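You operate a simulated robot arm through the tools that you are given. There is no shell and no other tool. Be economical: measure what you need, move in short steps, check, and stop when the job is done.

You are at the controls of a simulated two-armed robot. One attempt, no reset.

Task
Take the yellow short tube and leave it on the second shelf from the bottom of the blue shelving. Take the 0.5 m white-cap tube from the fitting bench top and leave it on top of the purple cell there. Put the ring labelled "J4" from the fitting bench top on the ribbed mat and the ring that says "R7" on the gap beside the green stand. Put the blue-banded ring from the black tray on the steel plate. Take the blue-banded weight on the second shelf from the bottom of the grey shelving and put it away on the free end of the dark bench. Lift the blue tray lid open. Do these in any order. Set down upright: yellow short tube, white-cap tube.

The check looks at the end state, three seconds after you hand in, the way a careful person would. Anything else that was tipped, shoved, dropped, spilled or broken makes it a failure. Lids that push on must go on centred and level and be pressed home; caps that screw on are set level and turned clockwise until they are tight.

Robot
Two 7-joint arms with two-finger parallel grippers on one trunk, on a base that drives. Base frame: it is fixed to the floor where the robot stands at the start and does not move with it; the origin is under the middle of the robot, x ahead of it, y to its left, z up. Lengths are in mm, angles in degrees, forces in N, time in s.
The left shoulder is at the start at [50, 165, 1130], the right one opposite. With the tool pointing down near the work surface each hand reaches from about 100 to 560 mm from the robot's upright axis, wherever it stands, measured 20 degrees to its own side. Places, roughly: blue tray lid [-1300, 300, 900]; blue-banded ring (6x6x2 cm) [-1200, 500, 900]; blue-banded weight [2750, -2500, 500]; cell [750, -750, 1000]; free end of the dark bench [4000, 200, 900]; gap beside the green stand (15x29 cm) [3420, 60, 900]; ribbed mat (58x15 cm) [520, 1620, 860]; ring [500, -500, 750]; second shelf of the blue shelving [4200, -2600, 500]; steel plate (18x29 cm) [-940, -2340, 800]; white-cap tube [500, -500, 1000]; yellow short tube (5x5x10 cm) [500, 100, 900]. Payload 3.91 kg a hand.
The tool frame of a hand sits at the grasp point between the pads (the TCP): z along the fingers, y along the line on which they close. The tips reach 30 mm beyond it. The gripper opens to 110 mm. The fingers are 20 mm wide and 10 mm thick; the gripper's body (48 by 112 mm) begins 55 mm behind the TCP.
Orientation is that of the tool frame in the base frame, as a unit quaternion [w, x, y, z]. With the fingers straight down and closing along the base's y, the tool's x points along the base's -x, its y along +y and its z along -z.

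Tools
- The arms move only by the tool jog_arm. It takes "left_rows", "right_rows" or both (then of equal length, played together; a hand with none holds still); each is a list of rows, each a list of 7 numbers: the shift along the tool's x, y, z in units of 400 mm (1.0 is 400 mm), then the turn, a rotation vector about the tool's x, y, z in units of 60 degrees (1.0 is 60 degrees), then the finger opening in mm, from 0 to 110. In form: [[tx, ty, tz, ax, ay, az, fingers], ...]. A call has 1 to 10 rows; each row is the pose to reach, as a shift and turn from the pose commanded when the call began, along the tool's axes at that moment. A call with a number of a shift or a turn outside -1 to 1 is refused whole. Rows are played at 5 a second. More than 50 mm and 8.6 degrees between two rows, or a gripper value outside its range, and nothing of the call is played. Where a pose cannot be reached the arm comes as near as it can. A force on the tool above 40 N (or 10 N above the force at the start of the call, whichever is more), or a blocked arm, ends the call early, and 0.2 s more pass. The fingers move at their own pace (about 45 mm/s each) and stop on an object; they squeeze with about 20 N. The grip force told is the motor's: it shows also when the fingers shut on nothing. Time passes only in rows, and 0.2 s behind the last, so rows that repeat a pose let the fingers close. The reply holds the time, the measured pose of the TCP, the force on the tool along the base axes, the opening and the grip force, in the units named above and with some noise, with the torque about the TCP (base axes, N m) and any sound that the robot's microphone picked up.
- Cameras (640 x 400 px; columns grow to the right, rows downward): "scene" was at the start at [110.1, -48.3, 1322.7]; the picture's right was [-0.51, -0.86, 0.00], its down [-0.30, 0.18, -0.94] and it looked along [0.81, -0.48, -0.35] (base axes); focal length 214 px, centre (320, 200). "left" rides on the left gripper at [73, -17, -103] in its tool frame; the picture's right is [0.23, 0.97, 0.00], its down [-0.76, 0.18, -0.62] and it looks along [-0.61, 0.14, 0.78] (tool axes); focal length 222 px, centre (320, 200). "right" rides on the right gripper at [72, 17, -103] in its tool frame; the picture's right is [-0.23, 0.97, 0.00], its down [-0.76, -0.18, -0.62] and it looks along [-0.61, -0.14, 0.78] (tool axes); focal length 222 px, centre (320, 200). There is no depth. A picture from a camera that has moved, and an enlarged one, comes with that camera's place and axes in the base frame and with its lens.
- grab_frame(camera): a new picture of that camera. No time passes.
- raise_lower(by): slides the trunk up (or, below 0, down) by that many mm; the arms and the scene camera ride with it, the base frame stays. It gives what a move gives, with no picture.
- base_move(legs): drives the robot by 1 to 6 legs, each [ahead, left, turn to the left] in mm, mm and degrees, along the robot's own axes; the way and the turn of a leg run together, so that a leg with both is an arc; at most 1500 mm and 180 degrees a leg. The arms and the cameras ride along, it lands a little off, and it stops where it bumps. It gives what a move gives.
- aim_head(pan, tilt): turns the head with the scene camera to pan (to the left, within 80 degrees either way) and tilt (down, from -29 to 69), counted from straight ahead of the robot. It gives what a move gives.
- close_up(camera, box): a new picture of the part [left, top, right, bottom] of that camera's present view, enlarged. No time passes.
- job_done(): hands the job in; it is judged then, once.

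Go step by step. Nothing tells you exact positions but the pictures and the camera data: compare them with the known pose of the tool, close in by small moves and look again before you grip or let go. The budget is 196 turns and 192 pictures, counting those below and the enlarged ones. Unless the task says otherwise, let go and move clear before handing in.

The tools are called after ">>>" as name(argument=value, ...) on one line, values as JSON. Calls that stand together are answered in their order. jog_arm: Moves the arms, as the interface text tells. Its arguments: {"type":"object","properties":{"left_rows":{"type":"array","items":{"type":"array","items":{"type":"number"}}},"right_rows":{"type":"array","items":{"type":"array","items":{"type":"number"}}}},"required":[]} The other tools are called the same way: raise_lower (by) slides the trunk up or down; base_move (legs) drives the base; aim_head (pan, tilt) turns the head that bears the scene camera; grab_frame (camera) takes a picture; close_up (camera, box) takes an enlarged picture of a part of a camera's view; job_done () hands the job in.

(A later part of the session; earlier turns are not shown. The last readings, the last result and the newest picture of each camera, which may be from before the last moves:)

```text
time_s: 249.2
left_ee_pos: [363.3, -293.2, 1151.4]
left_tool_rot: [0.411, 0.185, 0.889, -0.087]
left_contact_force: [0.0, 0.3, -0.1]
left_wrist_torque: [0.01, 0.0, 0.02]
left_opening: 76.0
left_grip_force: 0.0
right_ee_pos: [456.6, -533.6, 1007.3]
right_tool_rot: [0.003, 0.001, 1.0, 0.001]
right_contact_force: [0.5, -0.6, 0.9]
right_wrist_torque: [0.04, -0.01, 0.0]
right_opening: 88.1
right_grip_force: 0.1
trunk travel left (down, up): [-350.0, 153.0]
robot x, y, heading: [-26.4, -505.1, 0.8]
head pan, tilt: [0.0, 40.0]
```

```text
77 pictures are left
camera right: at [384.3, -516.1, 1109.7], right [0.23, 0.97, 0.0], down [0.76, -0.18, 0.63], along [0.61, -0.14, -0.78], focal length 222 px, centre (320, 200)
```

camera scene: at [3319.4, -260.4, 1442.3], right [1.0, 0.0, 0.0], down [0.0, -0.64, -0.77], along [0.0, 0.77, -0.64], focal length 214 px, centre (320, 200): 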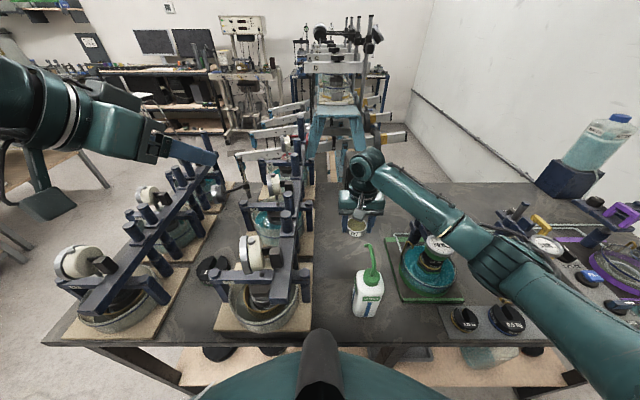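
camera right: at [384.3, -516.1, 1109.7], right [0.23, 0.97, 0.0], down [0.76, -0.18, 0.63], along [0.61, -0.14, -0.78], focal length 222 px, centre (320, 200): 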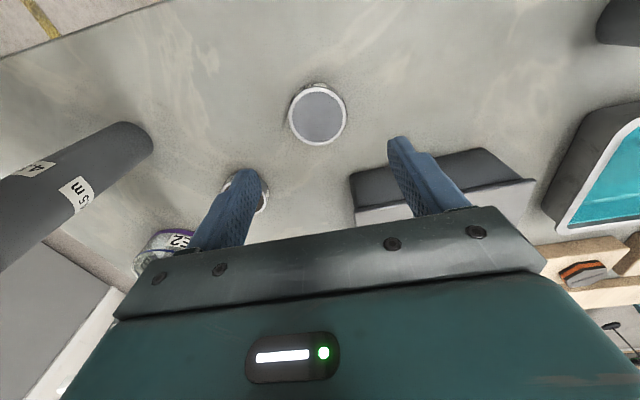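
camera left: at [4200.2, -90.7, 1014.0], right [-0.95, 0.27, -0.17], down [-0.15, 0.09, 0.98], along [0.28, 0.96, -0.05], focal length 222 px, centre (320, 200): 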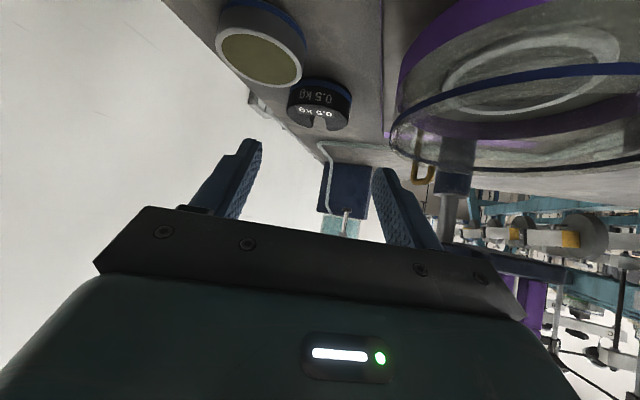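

>>> jog_arm(right_rows=[[0, 0, 0.09, 0, 0, 0, 88], [0, 0, 0.18, 0, 0, 0, 88], [0, 0, 0.26, 0, 0, 0, 88], [0, 0, 0.293, 0, 0, 0, 88], [0, 0, 0.293, 0, 0, 0, 65], [0, 0, 0.293, 0, 0, 0, 40], [0, 0, 0.293, 0, 0, 0, 35], [0, 0, 0.293, 0, 0, 0, 35]])

>>> grab_frame(camera="right")

```text
time_s: 251.1
left_ee_pos: [363.2, -293.5, 1150.9]
left_tool_rot: [0.411, 0.185, 0.889, -0.087]
left_contact_force: [1.1, 0.2, -0.8]
left_wrist_torque: [0.0, 0.02, 0.01]
left_opening: 75.8
left_grip_force: 0.0
right_ee_pos: [456.1, -531.5, 890.7]
right_tool_rot: [0.002, 0.001, 1.0, 0.002]
right_contact_force: [-0.7, 0.3, 0.6]
right_wrist_torque: [0.0, 0.01, 0.03]
right_opening: 59.5
right_grip_force: 20.3
trunk travel left (down, up): [-350.0, 153.0]
robot x, y, heading: [-28.3, -508.2, 0.8]
head pan, tilt: [0.0, 40.0]
```

```text
76 pictures are left
camera right: at [384.0, -513.8, 994.0], right [0.23, 0.97, 0.0], down [0.76, -0.18, 0.63], along [0.61, -0.14, -0.78], focal length 222 px, centre (320, 200)
```

right: 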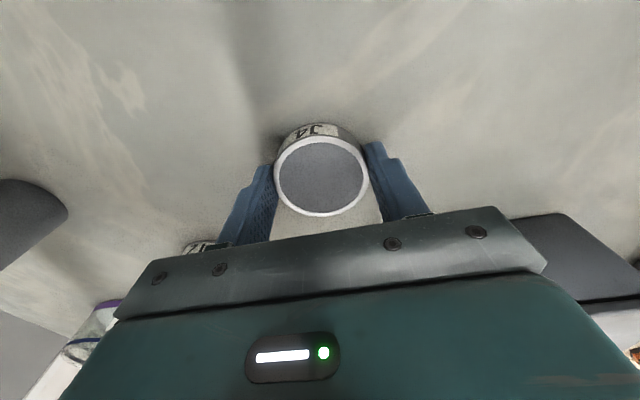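

Gripped. Lift, back off and drive left along the bench to the ribbed mat.

>>> jog_arm(right_rows=[[0, 0, -0.05, 0, 0, 0, 35], [0, 0, -0.15, 0, 0, 0, 35], [0, 0, -0.27, 0, 0, 0, 35], [0, 0, -0.39, 0, 0, 0, 35], [0, 0, -0.51, 0, 0, 0, 35], [0, 0, -0.63, 0, 0, 0, 35], [0, 0, -0.72, 0, 0, 0, 35]])

>>> base_move(legs=[[-180, 0, 0], [0, 1300, 0]])

>>> aim_head(pan=35, tilt=30)

>>> grab_frame(camera="scene")

```text
time_s: 252.7
left_ee_pos: [363.1, -292.7, 1151.6]
left_tool_rot: [0.41, 0.185, 0.889, -0.087]
left_contact_force: [-0.3, 0.1, 0.2]
left_wrist_torque: [0.01, -0.01, 0.0]
left_opening: 76.1
left_grip_force: 0.1
right_ee_pos: [453.4, -533.9, 1181.2]
right_tool_rot: [0.003, 0.002, 1.0, 0.001]
right_contact_force: [0.5, 0.0, -1.4]
right_wrist_torque: [0.01, 0.02, -0.02]
right_opening: 59.1
right_grip_force: 19.9
trunk travel left (down, up): [-350.0, 153.0]
robot x, y, heading: [-28.2, -505.6, 1.0]
head pan, tilt: [0.0, 40.0]
```

```text
time_s: 260.3
left_ee_pos: [116.4, 1029.7, 1151.0]
left_tool_rot: [0.412, 0.163, 0.893, -0.076]
left_contact_force: [0.1, 0.6, 0.2]
left_wrist_torque: [-0.01, -0.01, -0.02]
left_opening: 76.4
left_grip_force: 0.0
right_ee_pos: [216.9, 793.6, 1181.1]
right_tool_rot: [0.002, -0.022, 1.0, 0.001]
right_contact_force: [0.6, -0.2, -1.7]
right_wrist_torque: [0.02, -0.01, -0.02]
right_opening: 59.2
right_grip_force: 19.6
trunk travel left (down, up): [-350.0, 153.0]
robot x, y, heading: [-265.2, 795.0, 3.7]
head pan, tilt: [0.0, 40.0]
```

```text
time_s: 261.4
left_ee_pos: [115.6, 1029.6, 1151.6]
left_tool_rot: [0.412, 0.162, 0.893, -0.076]
left_contact_force: [-0.4, 0.2, 0.3]
left_wrist_torque: [-0.03, -0.02, -0.05]
left_opening: 76.0
left_grip_force: 0.1
right_ee_pos: [217.6, 792.2, 1180.4]
right_tool_rot: [0.002, -0.023, 1.0, 0.001]
right_contact_force: [-0.3, -0.4, -2.6]
right_wrist_torque: [-0.03, -0.02, 0.0]
right_opening: 58.9
right_grip_force: 20.2
trunk travel left (down, up): [-350.0, 153.0]
robot x, y, heading: [-265.6, 795.4, 3.6]
head pan, tilt: [35.0, 30.0]
```

```text
75 pictures are left
camera scene: at [-164.3, 854.8, 1307.6], right [0.62, -0.78, 0.0], down [-0.39, -0.31, -0.87], along [0.68, 0.54, -0.5], focal length 214 px, centre (320, 200)
```

scene: 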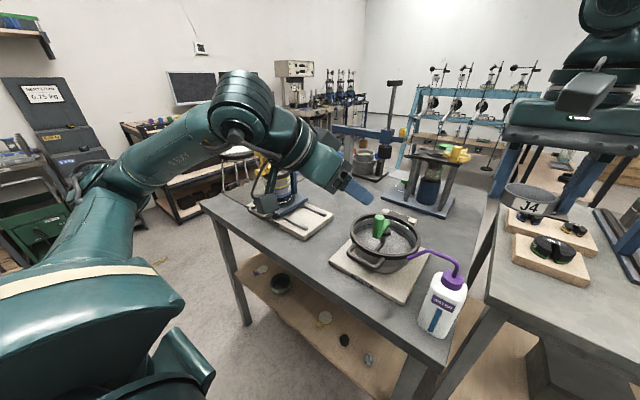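

>>> base_move(legs=[[0, 0, -3.6], [0, 650, 0]])

>>> aim_head(pan=0, tilt=35)

>>> grab_frame(camera="scene")

>>> grab_frame(camera="right")

```text
time_s: 265.4
left_ee_pos: [135.3, 1654.8, 1151.5]
left_tool_rot: [0.409, 0.195, 0.887, -0.092]
left_contact_force: [-0.1, -0.5, 0.8]
left_wrist_torque: [0.01, -0.02, -0.02]
left_opening: 75.6
left_grip_force: 0.1
right_ee_pos: [218.8, 1410.5, 1181.6]
right_tool_rot: [0.003, 0.014, 1.0, -0.001]
right_contact_force: [0.1, -0.5, -1.8]
right_wrist_torque: [0.01, -0.01, 0.01]
right_opening: 59.2
right_grip_force: 19.9
trunk travel left (down, up): [-350.0, 153.0]
robot x, y, heading: [-261.7, 1453.7, -0.4]
head pan, tilt: [35.0, 30.0]
```

```text
time_s: 266.4
left_ee_pos: [136.0, 1654.7, 1151.5]
left_tool_rot: [0.409, 0.196, 0.887, -0.091]
left_contact_force: [0.2, 0.4, -0.6]
left_wrist_torque: [0.0, 0.05, 0.0]
left_opening: 75.9
left_grip_force: 0.0
right_ee_pos: [219.2, 1411.1, 1181.0]
right_tool_rot: [0.003, 0.013, 1.0, 0.001]
right_contact_force: [-0.2, -0.4, -2.3]
right_wrist_torque: [0.02, 0.01, -0.03]
right_opening: 59.2
right_grip_force: 20.5
trunk travel left (down, up): [-350.0, 153.0]
robot x, y, heading: [-263.0, 1452.5, -0.6]
head pan, tilt: [0.0, 35.0]
```

```text
74 pictures are left
camera scene: at [-143.9, 1450.2, 1299.8], right [-0.01, -1.0, 0.0], down [-0.57, 0.01, -0.82], along [0.82, -0.01, -0.57], focal length 214 px, centre (320, 200)
```

scene: 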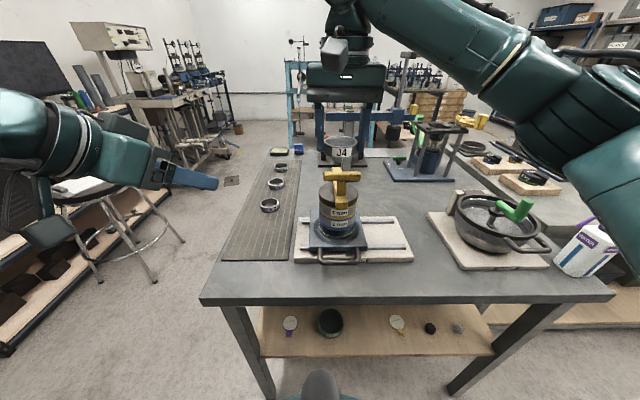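

```text
73 pictures are left
camera right: at [146.0, 1430.6, 1283.8], right [0.25, 0.97, 0.0], down [0.75, -0.2, 0.63], along [0.61, -0.16, -0.78], focal length 222 px, centre (320, 200)
```

right: 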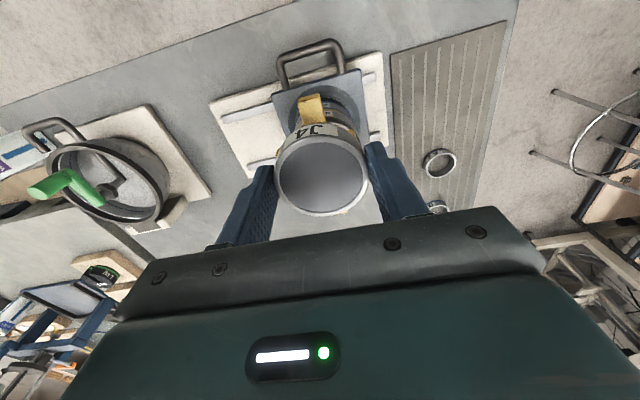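

The ribbed mat lies x≈230–810, y≈1545–1695 with other rings from x≈458 on. I'll put J4 at about (330,1620): shift base left 215, ahead 80.

>>> base_move(legs=[[0, 0, 0.6], [0, 215, 0], [75, 0, 0]])

>>> grab_frame(camera="right")

>>> grab_frame(camera="scene")

```text
time_s: 269.1
left_ee_pos: [207.0, 1876.4, 1151.0]
left_tool_rot: [0.409, 0.189, 0.888, -0.089]
left_contact_force: [0.6, -0.2, -0.2]
left_wrist_torque: [0.01, 0.01, -0.06]
left_opening: 76.1
left_grip_force: 0.1
right_ee_pos: [293.0, 1633.4, 1181.2]
right_tool_rot: [0.001, 0.007, 1.0, 0.001]
right_contact_force: [0.1, -0.7, -2.4]
right_wrist_torque: [-0.03, 0.06, 0.0]
right_opening: 59.0
right_grip_force: 19.6
trunk travel left (down, up): [-350.0, 153.0]
robot x, y, heading: [-190.3, 1670.0, 0.3]
head pan, tilt: [0.0, 35.0]
```

```text
72 pictures are left
camera right: at [220.2, 1651.7, 1283.4], right [0.24, 0.97, 0.0], down [0.76, -0.19, 0.63], along [0.61, -0.15, -0.78], focal length 222 px, centre (320, 200)
```

right: 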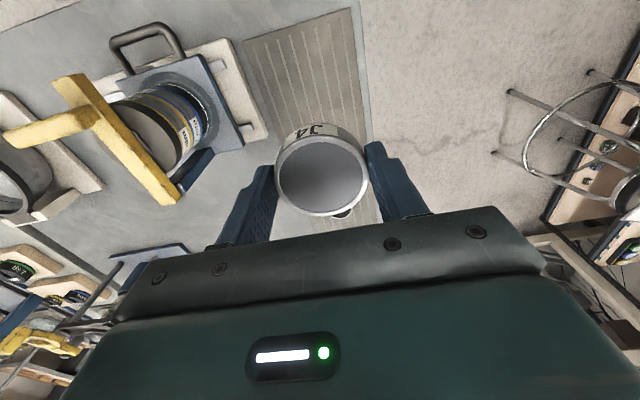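

```text
71 pictures are left
camera scene: at [-69.9, 1667.3, 1299.7], right [0.0, -1.0, 0.0], down [-0.57, 0.0, -0.82], along [0.82, 0.0, -0.57], focal length 214 px, centre (320, 200)
```

scene: 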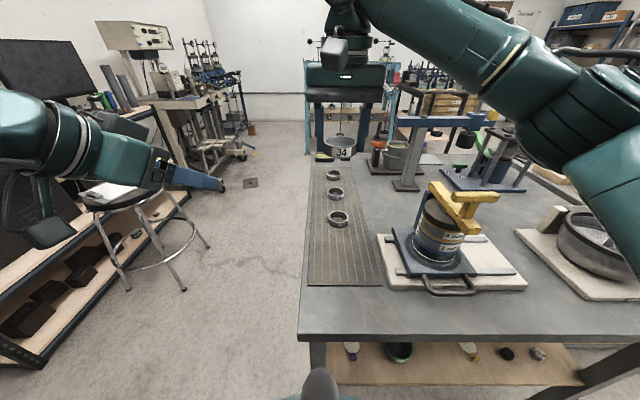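

The right forearm could hit the yellow press from here, so I shift the base 200 mm further left and bring the hand across at height.

>>> base_move(legs=[[0, 200, 0]])

>>> jog_arm(right_rows=[[-0.0185, -0.105, 0, 0, 0, 0, 35], [-0.037, -0.21, 0, 0, 0, 0, 35], [-0.0555, -0.316, 0.03, 0, 0, 0, 35], [-0.074, -0.42, 0.1, 0, 0, 0, 35], [-0.0925, -0.5275, 0.15, 0, 0, 0, 35], [-0.0925, -0.5275, 0.25, 0, 0, 0, 35], [-0.0925, -0.5275, 0.35, 0, 0, 0, 35], [-0.0925, -0.5275, 0.35, 0, 0, 0, 35]])

>>> grab_frame(camera="scene")

>>> grab_frame(camera="right")

```text
time_s: 270.7
left_ee_pos: [204.7, 2079.3, 1151.1]
left_tool_rot: [0.41, 0.19, 0.887, -0.09]
left_contact_force: [0.2, -0.8, -0.2]
left_wrist_torque: [0.0, -0.01, 0.0]
left_opening: 76.0
left_grip_force: 0.0
right_ee_pos: [292.6, 1835.5, 1180.5]
right_tool_rot: [0.002, 0.007, 1.0, 0.0]
right_contact_force: [-0.7, -0.8, -1.7]
right_wrist_torque: [-0.03, 0.02, -0.02]
right_opening: 59.2
right_grip_force: 20.2
trunk travel left (down, up): [-350.0, 153.0]
robot x, y, heading: [-186.5, 1868.0, -0.0]
head pan, tilt: [0.0, 35.0]
```

```text
refused: row 4 steps farther than a row can; nothing moved
```

```text
70 pictures are left
camera scene: at [-71.1, 1870.7, 1299.8], right [0.0, -1.0, 0.0], down [-0.57, 0.0, -0.82], along [0.82, 0.0, -0.57], focal length 214 px, centre (320, 200)
```

scene: 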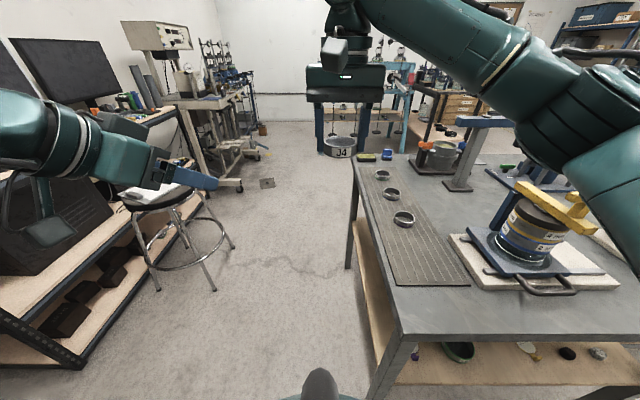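

```text
69 pictures are left
camera right: at [219.0, 1854.5, 1283.8], right [0.24, 0.97, 0.0], down [0.76, -0.19, 0.63], along [0.61, -0.15, -0.78], focal length 222 px, centre (320, 200)
```

right: 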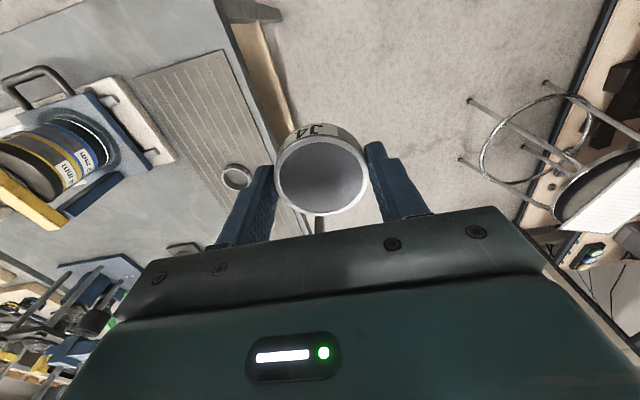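

>>> jog_arm(right_rows=[[-0.0185, -0.105, 0, 0, 0, 0, 35], [-0.037, -0.21, 0, 0, 0, 0, 35], [-0.0555, -0.316, 0, 0, 0, 0, 35], [-0.074, -0.42, 0, 0, 0, 0, 35], [-0.0925, -0.5275, 0, 0, 0, 0, 35], [-0.0925, -0.5275, 0.1, 0, 0, 0, 35], [-0.0925, -0.5275, 0.2, 0, 0, 0, 35], [-0.0925, -0.5275, 0.3, 0, 0, 0, 35], [-0.0925, -0.5275, 0.4, 0, 0, 0, 35], [-0.0925, -0.5275, 0.4, 0, 0, 0, 35]])

>>> grab_frame(camera="right")

>>> grab_frame(camera="scene")

```text
time_s: 272.9
left_ee_pos: [204.9, 2079.7, 1151.0]
left_tool_rot: [0.41, 0.19, 0.887, -0.09]
left_contact_force: [0.6, 0.1, -0.3]
left_wrist_torque: [-0.01, 0.01, 0.0]
left_opening: 76.2
left_grip_force: 0.0
right_ee_pos: [327.2, 1623.8, 1019.6]
right_tool_rot: [0.003, 0.009, 1.0, 0.0]
right_contact_force: [0.5, 0.0, -2.5]
right_wrist_torque: [0.06, 0.02, 0.0]
right_opening: 59.1
right_grip_force: 19.7
trunk travel left (down, up): [-350.0, 153.0]
robot x, y, heading: [-189.4, 1870.8, 0.5]
head pan, tilt: [0.0, 35.0]
```

```text
68 pictures are left
camera right: at [253.3, 1643.3, 1122.5], right [0.24, 0.97, 0.0], down [0.76, -0.19, 0.63], along [0.61, -0.15, -0.78], focal length 222 px, centre (320, 200)
```

right: 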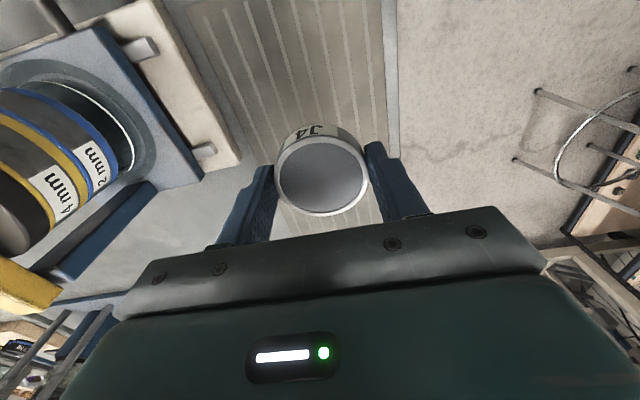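

```text
67 pictures are left
camera scene: at [-71.3, 1870.0, 1299.9], right [0.0, -1.0, 0.0], down [-0.57, 0.0, -0.82], along [0.82, 0.0, -0.57], focal length 214 px, centre (320, 200)
```

scene: 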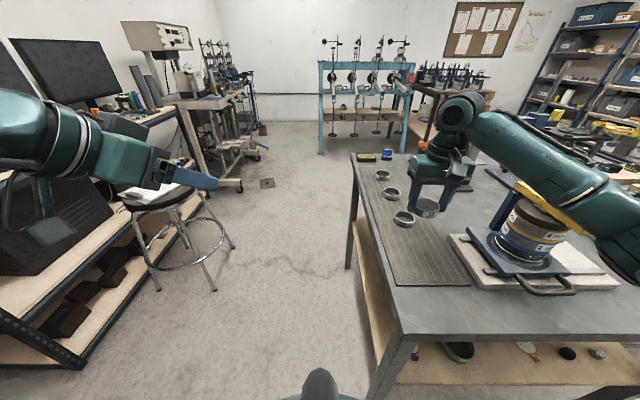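

Hand is over the free mat area, forearm clear of the press. Lower to just above the mat.

>>> jog_arm(right_rows=[[0, 0, 0.08, 0, 0, 0, 35], [0, 0, 0.16, 0, 0, 0, 35], [0, 0, 0.24, 0, 0, 0, 35], [0, 0, 0.285, 0, 0, 0, 35], [0, 0, 0.285, 0, 0, 0, 35]])

>>> grab_frame(camera="right")

```text
time_s: 274.1
left_ee_pos: [205.0, 2077.9, 1151.6]
left_tool_rot: [0.41, 0.19, 0.888, -0.089]
left_contact_force: [0.0, 0.4, -0.1]
left_wrist_torque: [0.0, -0.03, 0.0]
left_opening: 75.9
left_grip_force: 0.0
right_ee_pos: [327.3, 1623.5, 908.8]
right_tool_rot: [0.002, 0.008, 1.0, 0.001]
right_contact_force: [0.2, 0.3, -1.7]
right_wrist_torque: [0.03, -0.01, 0.04]
right_opening: 59.0
right_grip_force: 20.2
trunk travel left (down, up): [-350.0, 153.0]
robot x, y, heading: [-188.9, 1870.7, 0.5]
head pan, tilt: [0.0, 35.0]
```

```text
66 pictures are left
camera right: at [253.6, 1643.4, 1011.4], right [0.24, 0.97, 0.0], down [0.76, -0.19, 0.63], along [0.61, -0.15, -0.78], focal length 222 px, centre (320, 200)
```

right: 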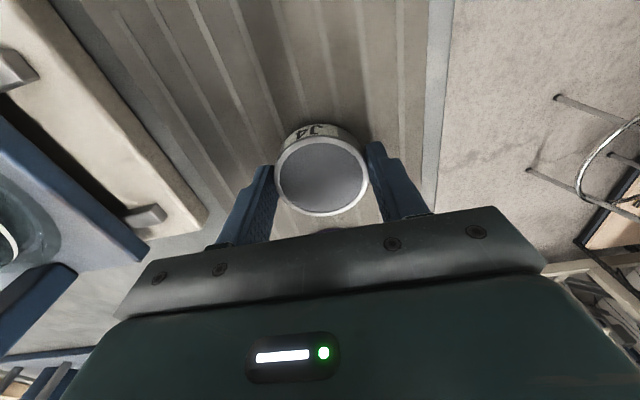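

>>> jog_arm(right_rows=[[0, 0, 0.006, 0, 0, 0, 35], [0, 0, 0.012, 0, 0, 0, 35], [0, 0, 0.018, 0, 0, 0, 35], [0, 0, 0.018, 0, 0, 0, 35]])

```text
time_s: 275.1
left_ee_pos: [205.4, 2079.4, 1150.4]
left_tool_rot: [0.41, 0.191, 0.887, -0.09]
left_contact_force: [-0.1, -0.2, -0.3]
left_wrist_torque: [0.0, -0.02, -0.02]
left_opening: 76.0
left_grip_force: 0.1
right_ee_pos: [326.5, 1625.0, 900.0]
right_tool_rot: [0.002, 0.007, 1.0, 0.0]
right_contact_force: [0.0, 0.3, -2.6]
right_wrist_torque: [0.01, 0.02, 0.02]
right_opening: 59.0
right_grip_force: 20.5
trunk travel left (down, up): [-350.0, 153.0]
robot x, y, heading: [-185.7, 1870.1, 0.0]
head pan, tilt: [0.0, 35.0]
```

>>> jog_arm(right_rows=[[0, 0, 0.005, 0, 0, 0, 35], [0, 0, 0.01, 0, 0, 0, 35], [0, 0, 0.015, 0, 0, 0, 35], [0, 0, 0.015, 0, 0, 0, 35]])

```text
time_s: 276.1
left_ee_pos: [205.4, 2078.9, 1151.6]
left_tool_rot: [0.41, 0.19, 0.887, -0.089]
left_contact_force: [0.0, 0.1, 0.0]
left_wrist_torque: [0.05, 0.01, -0.02]
left_opening: 76.2
left_grip_force: 0.1
right_ee_pos: [325.4, 1625.8, 896.6]
right_tool_rot: [0.004, 0.008, 1.0, 0.001]
right_contact_force: [0.6, -0.2, 7.0]
right_wrist_torque: [-0.11, 0.19, -0.01]
right_opening: 59.3
right_grip_force: 20.2
trunk travel left (down, up): [-350.0, 153.0]
robot x, y, heading: [-187.8, 1871.3, 0.2]
head pan, tilt: [0.0, 35.0]
```

Contact. Release and rise.

>>> jog_arm(right_rows=[[0, 0, 0.0, 0, 0, 0, 62], [0, 0, 0.0, 0, 0, 0, 78], [0, 0, 0.0, 0, 0, 0, 84], [0, 0, -0.1, 0, 0, 0, 84], [0, 0, -0.2, 0, 0, 0, 84], [0, 0, -0.3, 0, 0, 0, 84], [0, 0, -0.4, 0, 0, 0, 84], [0, 0, -0.5, 0, 0, 0, 84], [0, 0, -0.6, 0, 0, 0, 84], [0, 0, -0.7, 0, 0, 0, 84]])

>>> grab_frame(camera="right")

```text
time_s: 278.3
left_ee_pos: [204.7, 2078.4, 1151.4]
left_tool_rot: [0.409, 0.191, 0.887, -0.09]
left_contact_force: [-0.1, 0.9, 0.7]
left_wrist_torque: [-0.01, 0.02, 0.0]
left_opening: 75.7
left_grip_force: 0.1
right_ee_pos: [327.6, 1623.8, 1172.7]
right_tool_rot: [0.003, 0.008, 1.0, 0.001]
right_contact_force: [-0.6, 0.1, -0.9]
right_wrist_torque: [-0.04, -0.01, -0.02]
right_opening: 84.0
right_grip_force: 0.0
trunk travel left (down, up): [-350.0, 153.0]
robot x, y, heading: [-189.8, 1870.6, 0.0]
head pan, tilt: [0.0, 35.0]
```

```text
65 pictures are left
camera right: at [254.1, 1642.0, 1276.7], right [0.24, 0.97, 0.0], down [0.76, -0.19, 0.63], along [0.61, -0.15, -0.78], focal length 222 px, centre (320, 200)
```

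right: 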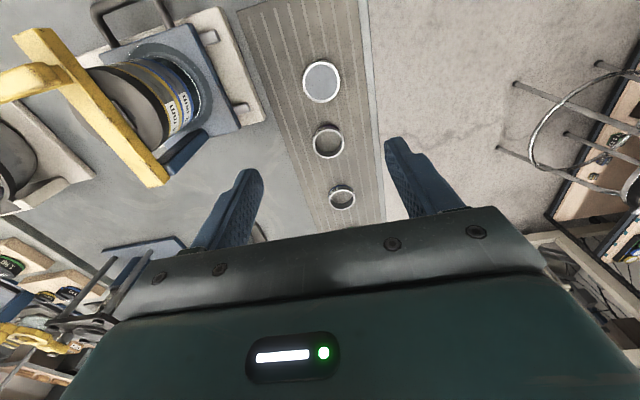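

J4 is on the mat. Now back off, turn around and look for the tray bench behind.

>>> base_move(legs=[[-200, 0, 0], [0, 0, -90]])

>>> aim_head(pan=-50, tilt=25)

>>> grab_frame(camera="scene")

```text
time_s: 283.7
left_ee_pos: [-184.8, 1474.0, 1151.9]
left_tool_rot: [0.225, 0.765, 0.489, -0.355]
left_contact_force: [-0.5, -0.4, 0.1]
left_wrist_torque: [0.01, -0.01, -0.01]
left_opening: 76.2
left_grip_force: 0.1
right_ee_pos: [-641.1, 1356.0, 1172.5]
right_tool_rot: [0.003, 0.715, 0.699, -0.001]
right_contact_force: [-0.3, 0.0, 0.9]
right_wrist_torque: [0.01, -0.03, 0.0]
right_opening: 84.1
right_grip_force: 0.1
trunk travel left (down, up): [-350.0, 153.0]
robot x, y, heading: [-387.4, 1873.0, -90.6]
head pan, tilt: [0.0, 35.0]
```

```text
time_s: 284.9
left_ee_pos: [-183.8, 1474.3, 1151.8]
left_tool_rot: [0.225, 0.765, 0.49, -0.354]
left_contact_force: [-0.1, -0.3, -0.4]
left_wrist_torque: [-0.01, -0.04, -0.02]
left_opening: 76.0
left_grip_force: 0.1
right_ee_pos: [-640.0, 1355.0, 1173.8]
right_tool_rot: [0.002, 0.716, 0.698, -0.002]
right_contact_force: [-0.1, -0.3, 0.0]
right_wrist_torque: [0.02, 0.01, 0.01]
right_opening: 83.9
right_grip_force: 0.1
trunk travel left (down, up): [-350.0, 153.0]
robot x, y, heading: [-390.6, 1870.5, -90.4]
head pan, tilt: [-50.0, 25.0]
```

```text
64 pictures are left
camera scene: at [-458.8, 1781.4, 1315.6], right [-0.64, 0.77, 0.0], down [0.33, 0.27, -0.91], along [-0.7, -0.58, -0.42], focal length 214 px, centre (320, 200)
```

scene: 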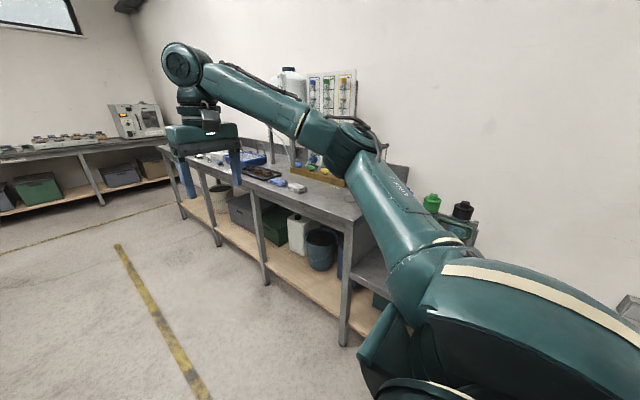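

The tray bench runs along x≈-1080 (front edge) with a blue tray and a black tray. Drive down to y≈420 and face it.

>>> base_move(legs=[[1450, 0, 0], [0, 0, -89.5]])

>>> aim_head(pan=0, tilt=30)

>>> grab_frame(camera="scene")

```text
time_s: 296.0
left_ee_pos: [-759.8, 171.5, 1151.4]
left_tool_rot: [-0.081, 0.891, -0.173, -0.412]
left_contact_force: [0.0, 0.6, -0.3]
left_wrist_torque: [0.0, 0.04, 0.0]
left_opening: 76.0
left_grip_force: 0.1
right_ee_pos: [-900.6, 621.3, 1173.7]
right_tool_rot: [0.0, 1.0, 0.011, -0.003]
right_contact_force: [0.7, 0.0, -0.2]
right_wrist_torque: [0.01, 0.01, 0.01]
right_opening: 83.8
right_grip_force: 0.0
trunk travel left (down, up): [-350.0, 153.0]
robot x, y, heading: [-372.8, 393.9, -177.8]
head pan, tilt: [-50.0, 25.0]
```

```text
time_s: 297.2
left_ee_pos: [-761.0, 172.8, 1151.9]
left_tool_rot: [-0.081, 0.891, -0.173, -0.411]
left_contact_force: [0.6, -0.5, -0.3]
left_wrist_torque: [-0.02, 0.0, -0.01]
left_opening: 75.9
left_grip_force: 0.1
right_ee_pos: [-899.9, 622.1, 1173.5]
right_tool_rot: [0.0, 1.0, 0.012, -0.002]
right_contact_force: [0.7, -0.4, 1.1]
right_wrist_torque: [-0.02, 0.01, 0.0]
right_opening: 84.2
right_grip_force: 0.1
trunk travel left (down, up): [-350.0, 153.0]
robot x, y, heading: [-374.0, 393.3, -177.7]
head pan, tilt: [0.0, 30.0]
```

```text
63 pictures are left
camera scene: at [-492.6, 388.7, 1307.7], right [-0.04, 1.0, 0.0], down [0.5, 0.02, -0.87], along [-0.87, -0.03, -0.5], focal length 214 px, centre (320, 200)
```

scene: 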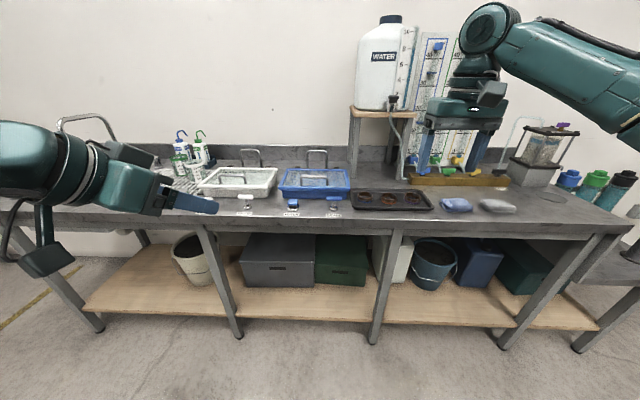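

>>> close_up(camera="scene", box=[190, 130, 450, 230])

```text
2.46 times, centred on (320, 180) of scene
camera zoom: at [-492.6, 388.7, 1307.7], right [-0.04, 1.0, 0.0], down [0.5, 0.02, -0.87], along [-0.87, -0.03, -0.5], focal length 528 px, centre (320, 249)
```

zoom: 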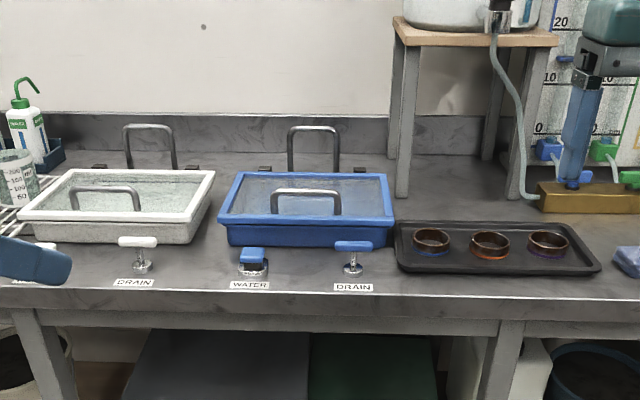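

The blue tray's lid is hinged at the back (x≈-1430); its bar handle runs along y 295–392 at about (-1252, 974). I orient the left hand straight ahead and pull the right hand back, then roll the left hand by 90° so that the fingers close above/below the bar.

>>> jog_arm(left_rows=[[0, 0, 0, -0.07, -0.043, -0.06, 60], [0, 0, 0, -0.14, -0.087, -0.12, 60], [0, 0, 0, -0.21, -0.13, -0.18, 60], [0, 0, 0, -0.281, -0.173, -0.24, 60]], right_rows=[[0.094, 0, -0.03, 0, 0, 0, 84], [0.188, 0, -0.06, 0, 0, 0, 84], [0.28, 0, -0.09, 0, 0, 0, 84], [0.35, 0, -0.12, 0, 0, 0, 84]])

>>> jog_arm(left_rows=[[0, 0, 0, 0, 0, 0.125, 40], [0, 0, 0, 0, 0, 0.25, 40], [0, 0, 0, 0, 0, 0.375, 40], [0, 0, 0, 0, 0, 0.5, 40], [0, 0, 0, 0, 0, 0.625, 40], [0, 0, 0, 0, 0, 0.75, 40], [0, 0, 0, 0, 0, 0.875, 40], [0, 0, 0, 0, 0, 1.0, 40]])

>>> jog_arm(left_rows=[[0, 0, 0, 0, 0, 0.125, 40], [0, 0, 0, 0, 0, 0.25, 40], [0, 0, 0, 0, 0, 0.375, 40], [0, 0, 0, 0, 0, 0.5, 40]])

```text
time_s: 298.2
left_ee_pos: [-767.7, 171.9, 1158.8]
left_tool_rot: [-0.015, 0.867, 0.01, -0.498]
left_contact_force: [0.2, 0.2, 0.3]
left_wrist_torque: [-0.01, -0.02, 0.01]
left_opening: 60.0
left_grip_force: 0.0
left hand out of reach, approached as far as the arm can: row 4
right_ee_pos: [-760.0, 627.5, 1220.6]
right_tool_rot: [0.001, 1.0, 0.012, -0.003]
right_contact_force: [-1.2, 0.1, -0.4]
right_wrist_torque: [0.02, 0.0, 0.01]
right_opening: 84.0
right_grip_force: 0.1
trunk travel left (down, up): [-350.0, 153.0]
robot x, y, heading: [-374.0, 390.4, -177.6]
head pan, tilt: [0.0, 30.0]
```

```text
time_s: 300.0
left_ee_pos: [-769.3, 171.4, 1156.9]
left_tool_rot: [0.235, 0.755, -0.427, -0.439]
left_contact_force: [0.6, 1.1, -0.5]
left_wrist_torque: [-0.03, -0.02, -0.01]
left_opening: 39.8
left_grip_force: 0.0
right_ee_pos: [-760.8, 628.1, 1220.2]
right_tool_rot: [0.0, 1.0, 0.012, -0.002]
right_contact_force: [-0.3, 0.0, -0.1]
right_wrist_torque: [-0.01, 0.01, 0.03]
right_opening: 84.2
right_grip_force: 0.1
trunk travel left (down, up): [-350.0, 153.0]
robot x, y, heading: [-374.5, 397.6, -177.8]
head pan, tilt: [0.0, 30.0]
```

```text
time_s: 301.0
left_ee_pos: [-775.6, 183.2, 1151.0]
left_tool_rot: [0.341, 0.619, -0.606, -0.364]
left_contact_force: [-0.3, 0.1, 0.4]
left_wrist_torque: [0.03, -0.01, 0.0]
left_opening: 40.0
left_grip_force: 0.0
left hand out of reach, approached as far as the arm can: row 4
right_ee_pos: [-758.2, 627.4, 1222.2]
right_tool_rot: [0.0, 1.0, 0.012, -0.003]
right_contact_force: [0.4, 0.2, -0.5]
right_wrist_torque: [-0.01, 0.0, -0.01]
right_opening: 84.3
right_grip_force: 0.1
trunk travel left (down, up): [-350.0, 153.0]
robot x, y, heading: [-371.7, 393.4, -177.8]
head pan, tilt: [0.0, 30.0]
```

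Roll done. Align and approach the bench.

>>> base_move(legs=[[0, 0, -2.2], [0, -112, 0], [355, 0, 0]])

>>> grab_frame(camera="left")

>>> grab_frame(camera="scene")

```text
time_s: 304.5
left_ee_pos: [-1140.0, 318.4, 1150.0]
left_tool_rot: [-0.333, -0.607, 0.62, 0.37]
left_contact_force: [-0.1, 0.5, 0.3]
left_wrist_torque: [0.0, 0.0, 0.04]
left_opening: 39.8
left_grip_force: 0.0
right_ee_pos: [-1103.1, 760.0, 1219.7]
right_tool_rot: [0.0, 1.0, -0.012, -0.003]
right_contact_force: [0.1, -1.0, 0.4]
right_wrist_torque: [-0.02, -0.05, 0.01]
right_opening: 84.3
right_grip_force: 0.0
trunk travel left (down, up): [-350.0, 153.0]
robot x, y, heading: [-725.9, 510.7, 179.6]
head pan, tilt: [0.0, 30.0]
```

```text
61 pictures are left
camera left: at [-1046.8, 240.8, 1183.2], right [-0.5, -0.24, 0.83], down [0.48, 0.72, 0.5], along [-0.72, 0.65, -0.25], focal length 222 px, centre (320, 200)
```

left: 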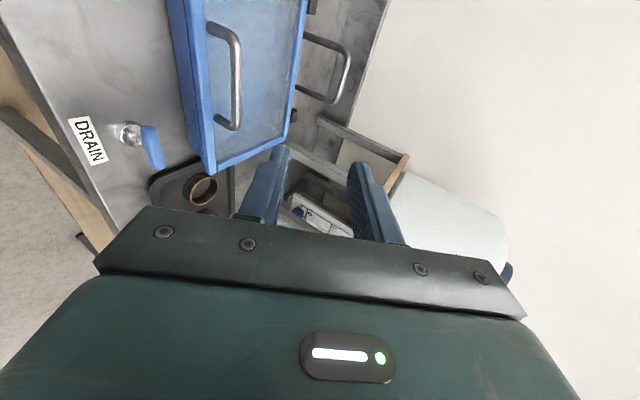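

```text
60 pictures are left
camera scene: at [-846.9, 509.4, 1307.6], right [0.01, 1.0, 0.0], down [0.5, 0.0, -0.87], along [-0.87, 0.01, -0.5], focal length 214 px, centre (320, 200)
```

scene: 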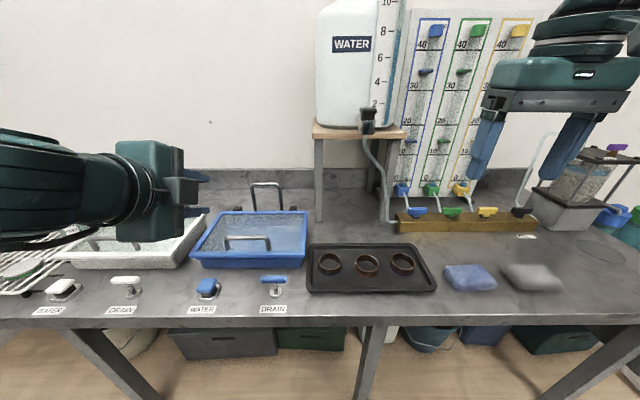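

>>> close_up(camera="scene", box=[180, 170, 340, 300])

>>> close_up(camera="left", box=[160, 0, 360, 125])

```text
3.08 times, centred on (260, 235) of scene
camera zoom: at [-846.9, 509.4, 1307.6], right [0.01, 1.0, 0.0], down [0.5, 0.0, -0.87], along [-0.87, 0.01, -0.5], focal length 660 px, centre (505, 92)
```

zoom: 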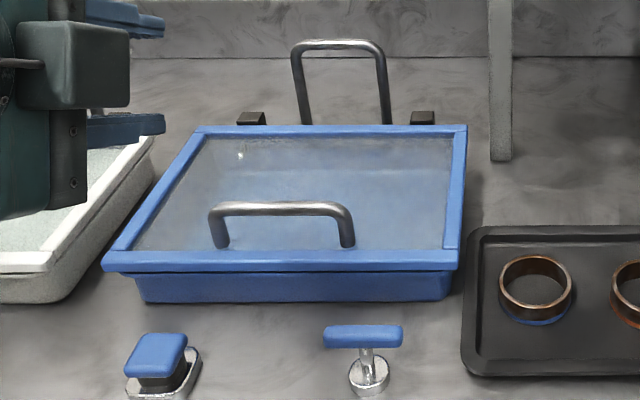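

```text
3.20 times, centred on (260, 62) of left
camera zoom: at [-1046.8, 240.8, 1183.2], right [-0.5, -0.24, 0.83], down [0.48, 0.72, 0.5], along [-0.72, 0.65, -0.25], focal length 711 px, centre (512, 640)
```

zoom: 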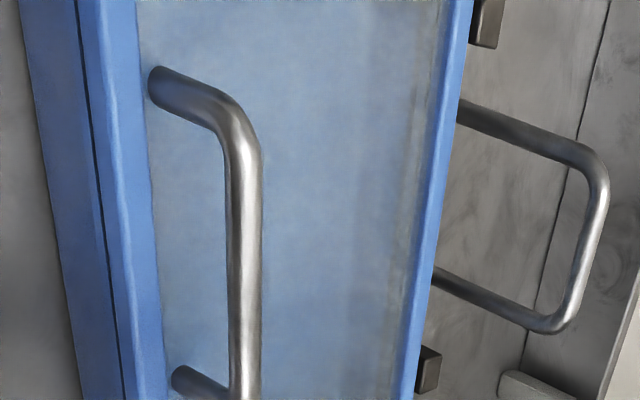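

Bar handle ≈(-1262,334,960); a fixed rest arch stands behind the lid. Move to the pre-grasp.

>>> jog_arm(left_rows=[[-0.006, -0.0615, 0.064, 0, 0, 0, 30], [-0.012, -0.123, 0.128, 0, 0, 0, 30], [-0.018, -0.1845, 0.192, 0, 0, 0, 30], [-0.024, -0.246, 0.256, 0, 0, 0, 30], [-0.024, -0.246, 0.256, 0, 0, 0, 30]])

>>> grab_frame(camera="left")

>>> close_up(camera="scene", box=[160, 150, 340, 300])

```text
time_s: 305.7
left_ee_pos: [-1180.0, 335.1, 1012.6]
left_tool_rot: [-0.333, -0.606, 0.619, 0.371]
left_contact_force: [-0.5, 0.4, 0.4]
left_wrist_torque: [-0.02, 0.01, 0.01]
left_opening: 30.0
left_grip_force: 0.2
right_ee_pos: [-1102.5, 760.1, 1221.8]
right_tool_rot: [0.0, 1.0, -0.012, -0.003]
right_contact_force: [0.0, 0.1, -0.2]
right_wrist_torque: [0.03, 0.0, 0.02]
right_opening: 84.1
right_grip_force: 0.1
trunk travel left (down, up): [-350.0, 153.0]
robot x, y, heading: [-724.2, 511.2, 179.5]
head pan, tilt: [0.0, 30.0]
```

```text
57 pictures are left
camera left: at [-1086.3, 256.7, 1046.0], right [-0.5, -0.24, 0.83], down [0.48, 0.72, 0.5], along [-0.72, 0.65, -0.25], focal length 222 px, centre (320, 200)
```

left: 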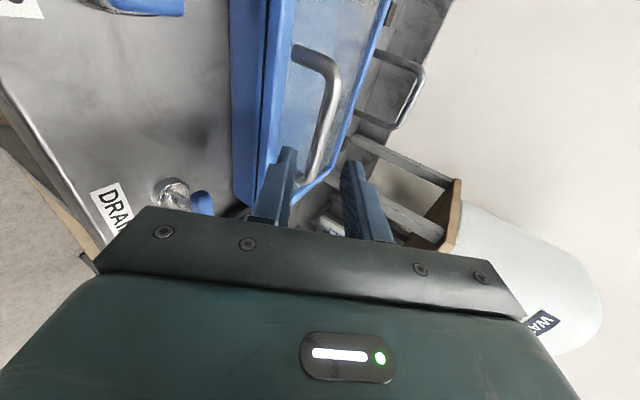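

```text
2.67 times, centred on (250, 225) of scene
camera zoom: at [-846.2, 509.5, 1307.7], right [0.01, 1.0, 0.0], down [0.5, 0.0, -0.87], along [-0.87, 0.01, -0.5], focal length 572 px, centre (507, 133)
```

zoom: 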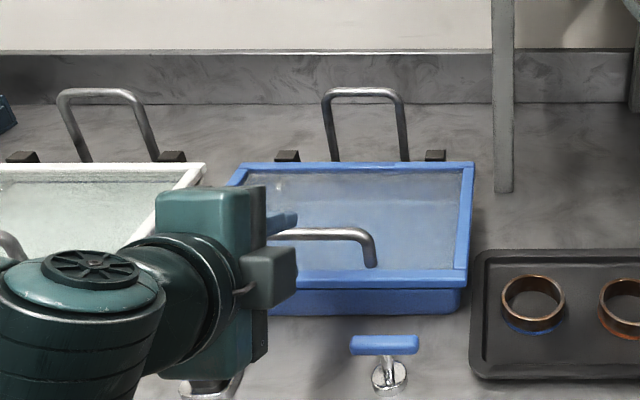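

Bar is lined up between the fingers. Advance ~83 mm.

>>> jog_arm(left_rows=[[0, 0.003, 0.1, 0, 0, 0, 30], [0, 0.006, 0.17, 0, 0, 0, 30], [0, 0.006, 0.2075, 0, 0, 0, 30], [0, 0.006, 0.2075, 0, 0, 0, 30]])

>>> grab_frame(camera="left")

```text
time_s: 306.7
left_ee_pos: [-1249.3, 339.5, 975.2]
left_tool_rot: [-0.334, -0.603, 0.62, 0.374]
left_contact_force: [12.5, 0.9, 13.5]
left_wrist_torque: [-0.07, -0.25, 0.08]
left_opening: 27.2
left_grip_force: 0.1
right_ee_pos: [-1100.5, 760.0, 1222.5]
right_tool_rot: [0.001, 1.0, -0.012, -0.004]
right_contact_force: [0.1, 0.1, 0.2]
right_wrist_torque: [-0.01, 0.0, -0.02]
right_opening: 84.1
right_grip_force: 0.1
trunk travel left (down, up): [-350.0, 153.0]
robot x, y, heading: [-728.6, 507.3, 179.7]
head pan, tilt: [0.0, 30.0]
```

```text
55 pictures are left
camera left: at [-1156.7, 261.7, 1008.3], right [-0.5, -0.24, 0.83], down [0.49, 0.72, 0.49], along [-0.72, 0.65, -0.24], focal length 222 px, centre (320, 200)
```

left: 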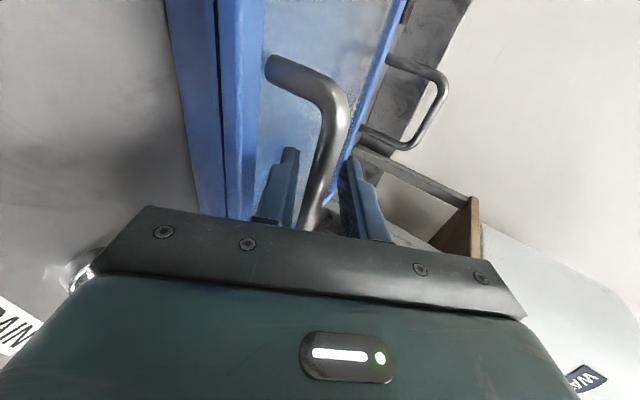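

The bar is between the fingers with slight contact; ease back 3 mm and close on it.

>>> jog_arm(left_rows=[[0, 0, -0.008, 0, 0, 0, 20], [0, 0, -0.008, 0, 0, 0, 5], [0, 0, -0.008, 0, 0, 0, 2], [0, 0, -0.008, 0, 0, 0, 2]])

>>> grab_frame(camera="left")

```text
time_s: 307.7
left_ee_pos: [-1249.7, 337.2, 973.0]
left_tool_rot: [-0.333, -0.607, 0.62, 0.37]
left_contact_force: [-2.1, -2.7, -4.8]
left_wrist_torque: [-0.85, -0.08, -0.45]
left_opening: 11.9
left_grip_force: 45.3
right_ee_pos: [-1103.8, 759.6, 1220.4]
right_tool_rot: [0.001, 1.0, -0.012, -0.003]
right_contact_force: [0.0, 0.6, 0.5]
right_wrist_torque: [-0.01, 0.01, -0.02]
right_opening: 83.9
right_grip_force: 0.1
trunk travel left (down, up): [-350.0, 153.0]
robot x, y, heading: [-729.8, 508.2, 179.6]
head pan, tilt: [0.0, 30.0]
```

```text
54 pictures are left
camera left: at [-1156.1, 260.2, 1007.5], right [-0.5, -0.24, 0.83], down [0.48, 0.72, 0.49], along [-0.72, 0.65, -0.25], focal length 222 px, centre (320, 200)
```

left: 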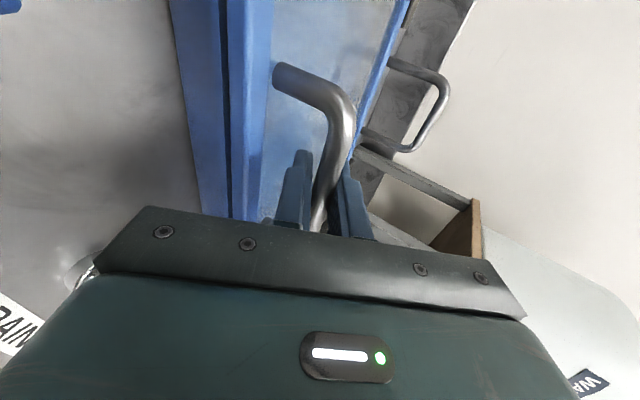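

Gripped, but full opening requires more reach. I release, back off, raise the trunk 150 mm and step closer so the whole arc is reachable while the hand turns downward along with the lid.

>>> jog_arm(left_rows=[[0, 0, 0, 0, 0, 0, 20], [0, 0, 0, 0, 0, 0, 30], [0, 0, 0, 0, 0, 0, 30], [0, 0, -0.1, 0, 0, 0, 30], [0, 0, -0.2, 0, 0, 0, 30], [-0.0, 0, -0.26, 0, 0, 0, 30]])

>>> raise_lower(by=150)

>>> base_move(legs=[[60, 0, 0]])

```text
time_s: 309.1
left_ee_pos: [-1165.6, 334.5, 1027.0]
left_tool_rot: [-0.333, -0.606, 0.62, 0.37]
left_contact_force: [0.8, -0.5, -0.7]
left_wrist_torque: [0.01, -0.01, 0.01]
left_opening: 30.0
left_grip_force: 0.0
left hand out of reach, approached as far as the arm can: row 6
right_ee_pos: [-1102.9, 761.1, 1220.2]
right_tool_rot: [0.0, 1.0, -0.013, -0.002]
right_contact_force: [0.2, -0.6, 0.0]
right_wrist_torque: [-0.01, 0.0, 0.02]
right_opening: 84.0
right_grip_force: 0.1
trunk travel left (down, up): [-350.0, 153.0]
robot x, y, heading: [-727.8, 508.0, 179.6]
head pan, tilt: [0.0, 30.0]
```

```text
time_s: 310.8
left_ee_pos: [-1166.1, 333.4, 1176.7]
left_tool_rot: [-0.333, -0.606, 0.62, 0.371]
left_contact_force: [0.6, 0.4, -0.9]
left_wrist_torque: [-0.01, 0.03, 0.04]
left_opening: 30.0
left_grip_force: 0.0
right_ee_pos: [-1102.4, 759.8, 1370.2]
right_tool_rot: [0.0, 1.0, -0.012, -0.003]
right_contact_force: [-0.6, -0.7, 0.4]
right_wrist_torque: [0.01, 0.03, 0.03]
right_opening: 84.2
right_grip_force: 0.1
trunk travel left (down, up): [-500.0, 3.0]
robot x, y, heading: [-730.1, 510.1, 179.9]
head pan, tilt: [0.0, 30.0]
```

```text
time_s: 311.8
left_ee_pos: [-1226.1, 334.8, 1176.4]
left_tool_rot: [-0.332, -0.606, 0.621, 0.371]
left_contact_force: [-0.7, -0.7, 0.9]
left_wrist_torque: [0.0, -0.01, 0.04]
left_opening: 30.0
left_grip_force: 0.0
right_ee_pos: [-1162.7, 760.0, 1370.6]
right_tool_rot: [0.0, 1.0, -0.012, -0.002]
right_contact_force: [-0.8, -0.4, 0.3]
right_wrist_torque: [0.0, -0.03, 0.02]
right_opening: 83.8
right_grip_force: 0.0
trunk travel left (down, up): [-500.0, 3.0]
robot x, y, heading: [-788.4, 508.3, 179.4]
head pan, tilt: [0.0, 30.0]
```

>>> jog_arm(left_rows=[[0.003, -0.081, 0.039, 0, 0, 0, 30], [0.006, -0.163, 0.078, 0, 0, 0, 30], [0.009, -0.244, 0.117, 0, 0, 0, 30], [0.012, -0.326, 0.156, 0, 0, 0, 30], [0.0145, -0.407, 0.1955, 0, 0, 0, 30], [0.0145, -0.407, 0.1955, 0, 0, 0, 30]])

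>>> grab_frame(camera="left")

```text
time_s: 313.2
left_ee_pos: [-1211.7, 398.6, 1045.8]
left_tool_rot: [-0.333, -0.607, 0.62, 0.369]
left_contact_force: [-0.1, -0.3, -0.5]
left_wrist_torque: [-0.03, 0.01, -0.03]
left_opening: 30.2
left_grip_force: 0.1
left hand out of reach, approached as far as the arm can: row 2, 3, 4, 5, 6
right_ee_pos: [-1160.5, 761.1, 1371.1]
right_tool_rot: [0.0, 1.0, -0.013, -0.002]
right_contact_force: [-0.1, 0.8, 0.3]
right_wrist_torque: [0.03, -0.02, 0.02]
right_opening: 84.0
right_grip_force: 0.0
trunk travel left (down, up): [-500.0, 3.0]
robot x, y, heading: [-785.3, 512.0, 179.6]
head pan, tilt: [0.0, 30.0]
```

```text
53 pictures are left
camera left: at [-1117.8, 320.6, 1079.9], right [-0.5, -0.24, 0.83], down [0.48, 0.73, 0.5], along [-0.72, 0.65, -0.25], focal length 222 px, centre (320, 200)
```

left: 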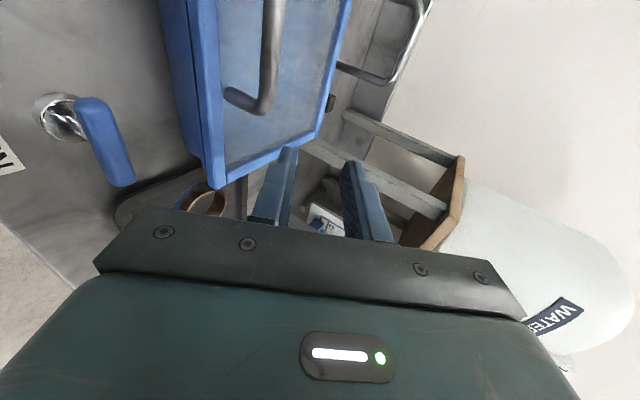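

The rolled pose isn't reachable from here. I go back to the earlier stance (trunk 0, 60 mm farther), regrasp there, and will finish the opening by driving forward a little at the end.

>>> jog_arm(left_rows=[[0.04, 0.07, -0.041, 0, 0, 0, 30], [0.08, 0.14, -0.082, 0, 0, 0, 30], [0.12, 0.21, -0.124, 0, 0, 0, 30], [0.16, 0.28, -0.165, 0, 0, 0, 30]])

>>> base_move(legs=[[-60, 0, 0]])

>>> raise_lower(by=-150)

>>> grab_frame(camera="left")

```text
time_s: 314.2
left_ee_pos: [-1223.3, 331.8, 1172.7]
left_tool_rot: [-0.333, -0.605, 0.621, 0.37]
left_contact_force: [0.1, 0.0, 0.4]
left_wrist_torque: [0.02, 0.02, 0.02]
left_opening: 30.0
left_grip_force: 0.0
left hand out of reach, approached as far as the arm can: row 4
right_ee_pos: [-1159.7, 760.6, 1371.0]
right_tool_rot: [0.0, 1.0, -0.013, -0.003]
right_contact_force: [0.9, 0.3, 0.2]
right_wrist_torque: [0.03, 0.01, 0.01]
right_opening: 83.9
right_grip_force: 0.0
trunk travel left (down, up): [-500.0, 3.0]
robot x, y, heading: [-782.9, 509.1, 179.6]
head pan, tilt: [0.0, 30.0]
```

```text
time_s: 315.1
left_ee_pos: [-1163.6, 331.0, 1172.1]
left_tool_rot: [-0.332, -0.605, 0.621, 0.371]
left_contact_force: [0.2, 0.2, 0.1]
left_wrist_torque: [0.05, 0.01, -0.04]
left_opening: 30.0
left_grip_force: 0.2
right_ee_pos: [-1101.0, 760.7, 1371.8]
right_tool_rot: [-0.001, 1.0, -0.012, -0.004]
right_contact_force: [0.4, -1.0, 0.4]
right_wrist_torque: [0.0, 0.03, -0.02]
right_opening: 84.0
right_grip_force: 0.0
trunk travel left (down, up): [-500.0, 3.0]
robot x, y, heading: [-725.1, 510.4, 179.6]
head pan, tilt: [0.0, 30.0]
```

```text
time_s: 316.9
left_ee_pos: [-1164.7, 331.1, 1021.5]
left_tool_rot: [-0.332, -0.606, 0.621, 0.371]
left_contact_force: [0.7, 0.6, 0.3]
left_wrist_torque: [0.0, -0.03, 0.02]
left_opening: 30.0
left_grip_force: 0.1
right_ee_pos: [-1100.9, 761.1, 1220.3]
right_tool_rot: [-0.001, 1.0, -0.012, -0.003]
right_contact_force: [0.6, 0.8, 0.5]
right_wrist_torque: [0.0, 0.0, 0.0]
right_opening: 84.1
right_grip_force: 0.0
trunk travel left (down, up): [-350.0, 153.0]
robot x, y, heading: [-725.1, 507.3, 179.5]
head pan, tilt: [0.0, 30.0]
```

```text
52 pictures are left
camera left: at [-1071.0, 254.1, 1056.1], right [-0.5, -0.24, 0.83], down [0.48, 0.72, 0.5], along [-0.72, 0.65, -0.25], focal length 222 px, centre (320, 200)
```

left: 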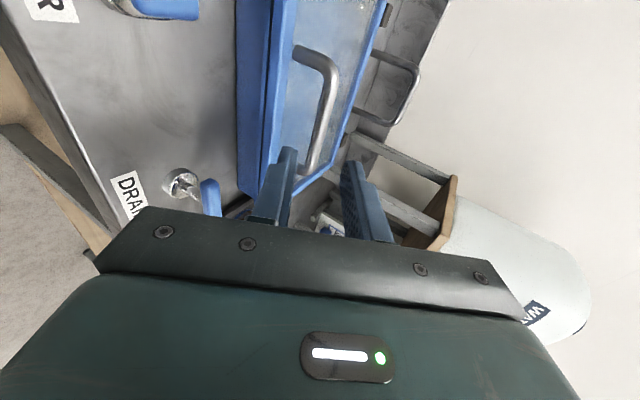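

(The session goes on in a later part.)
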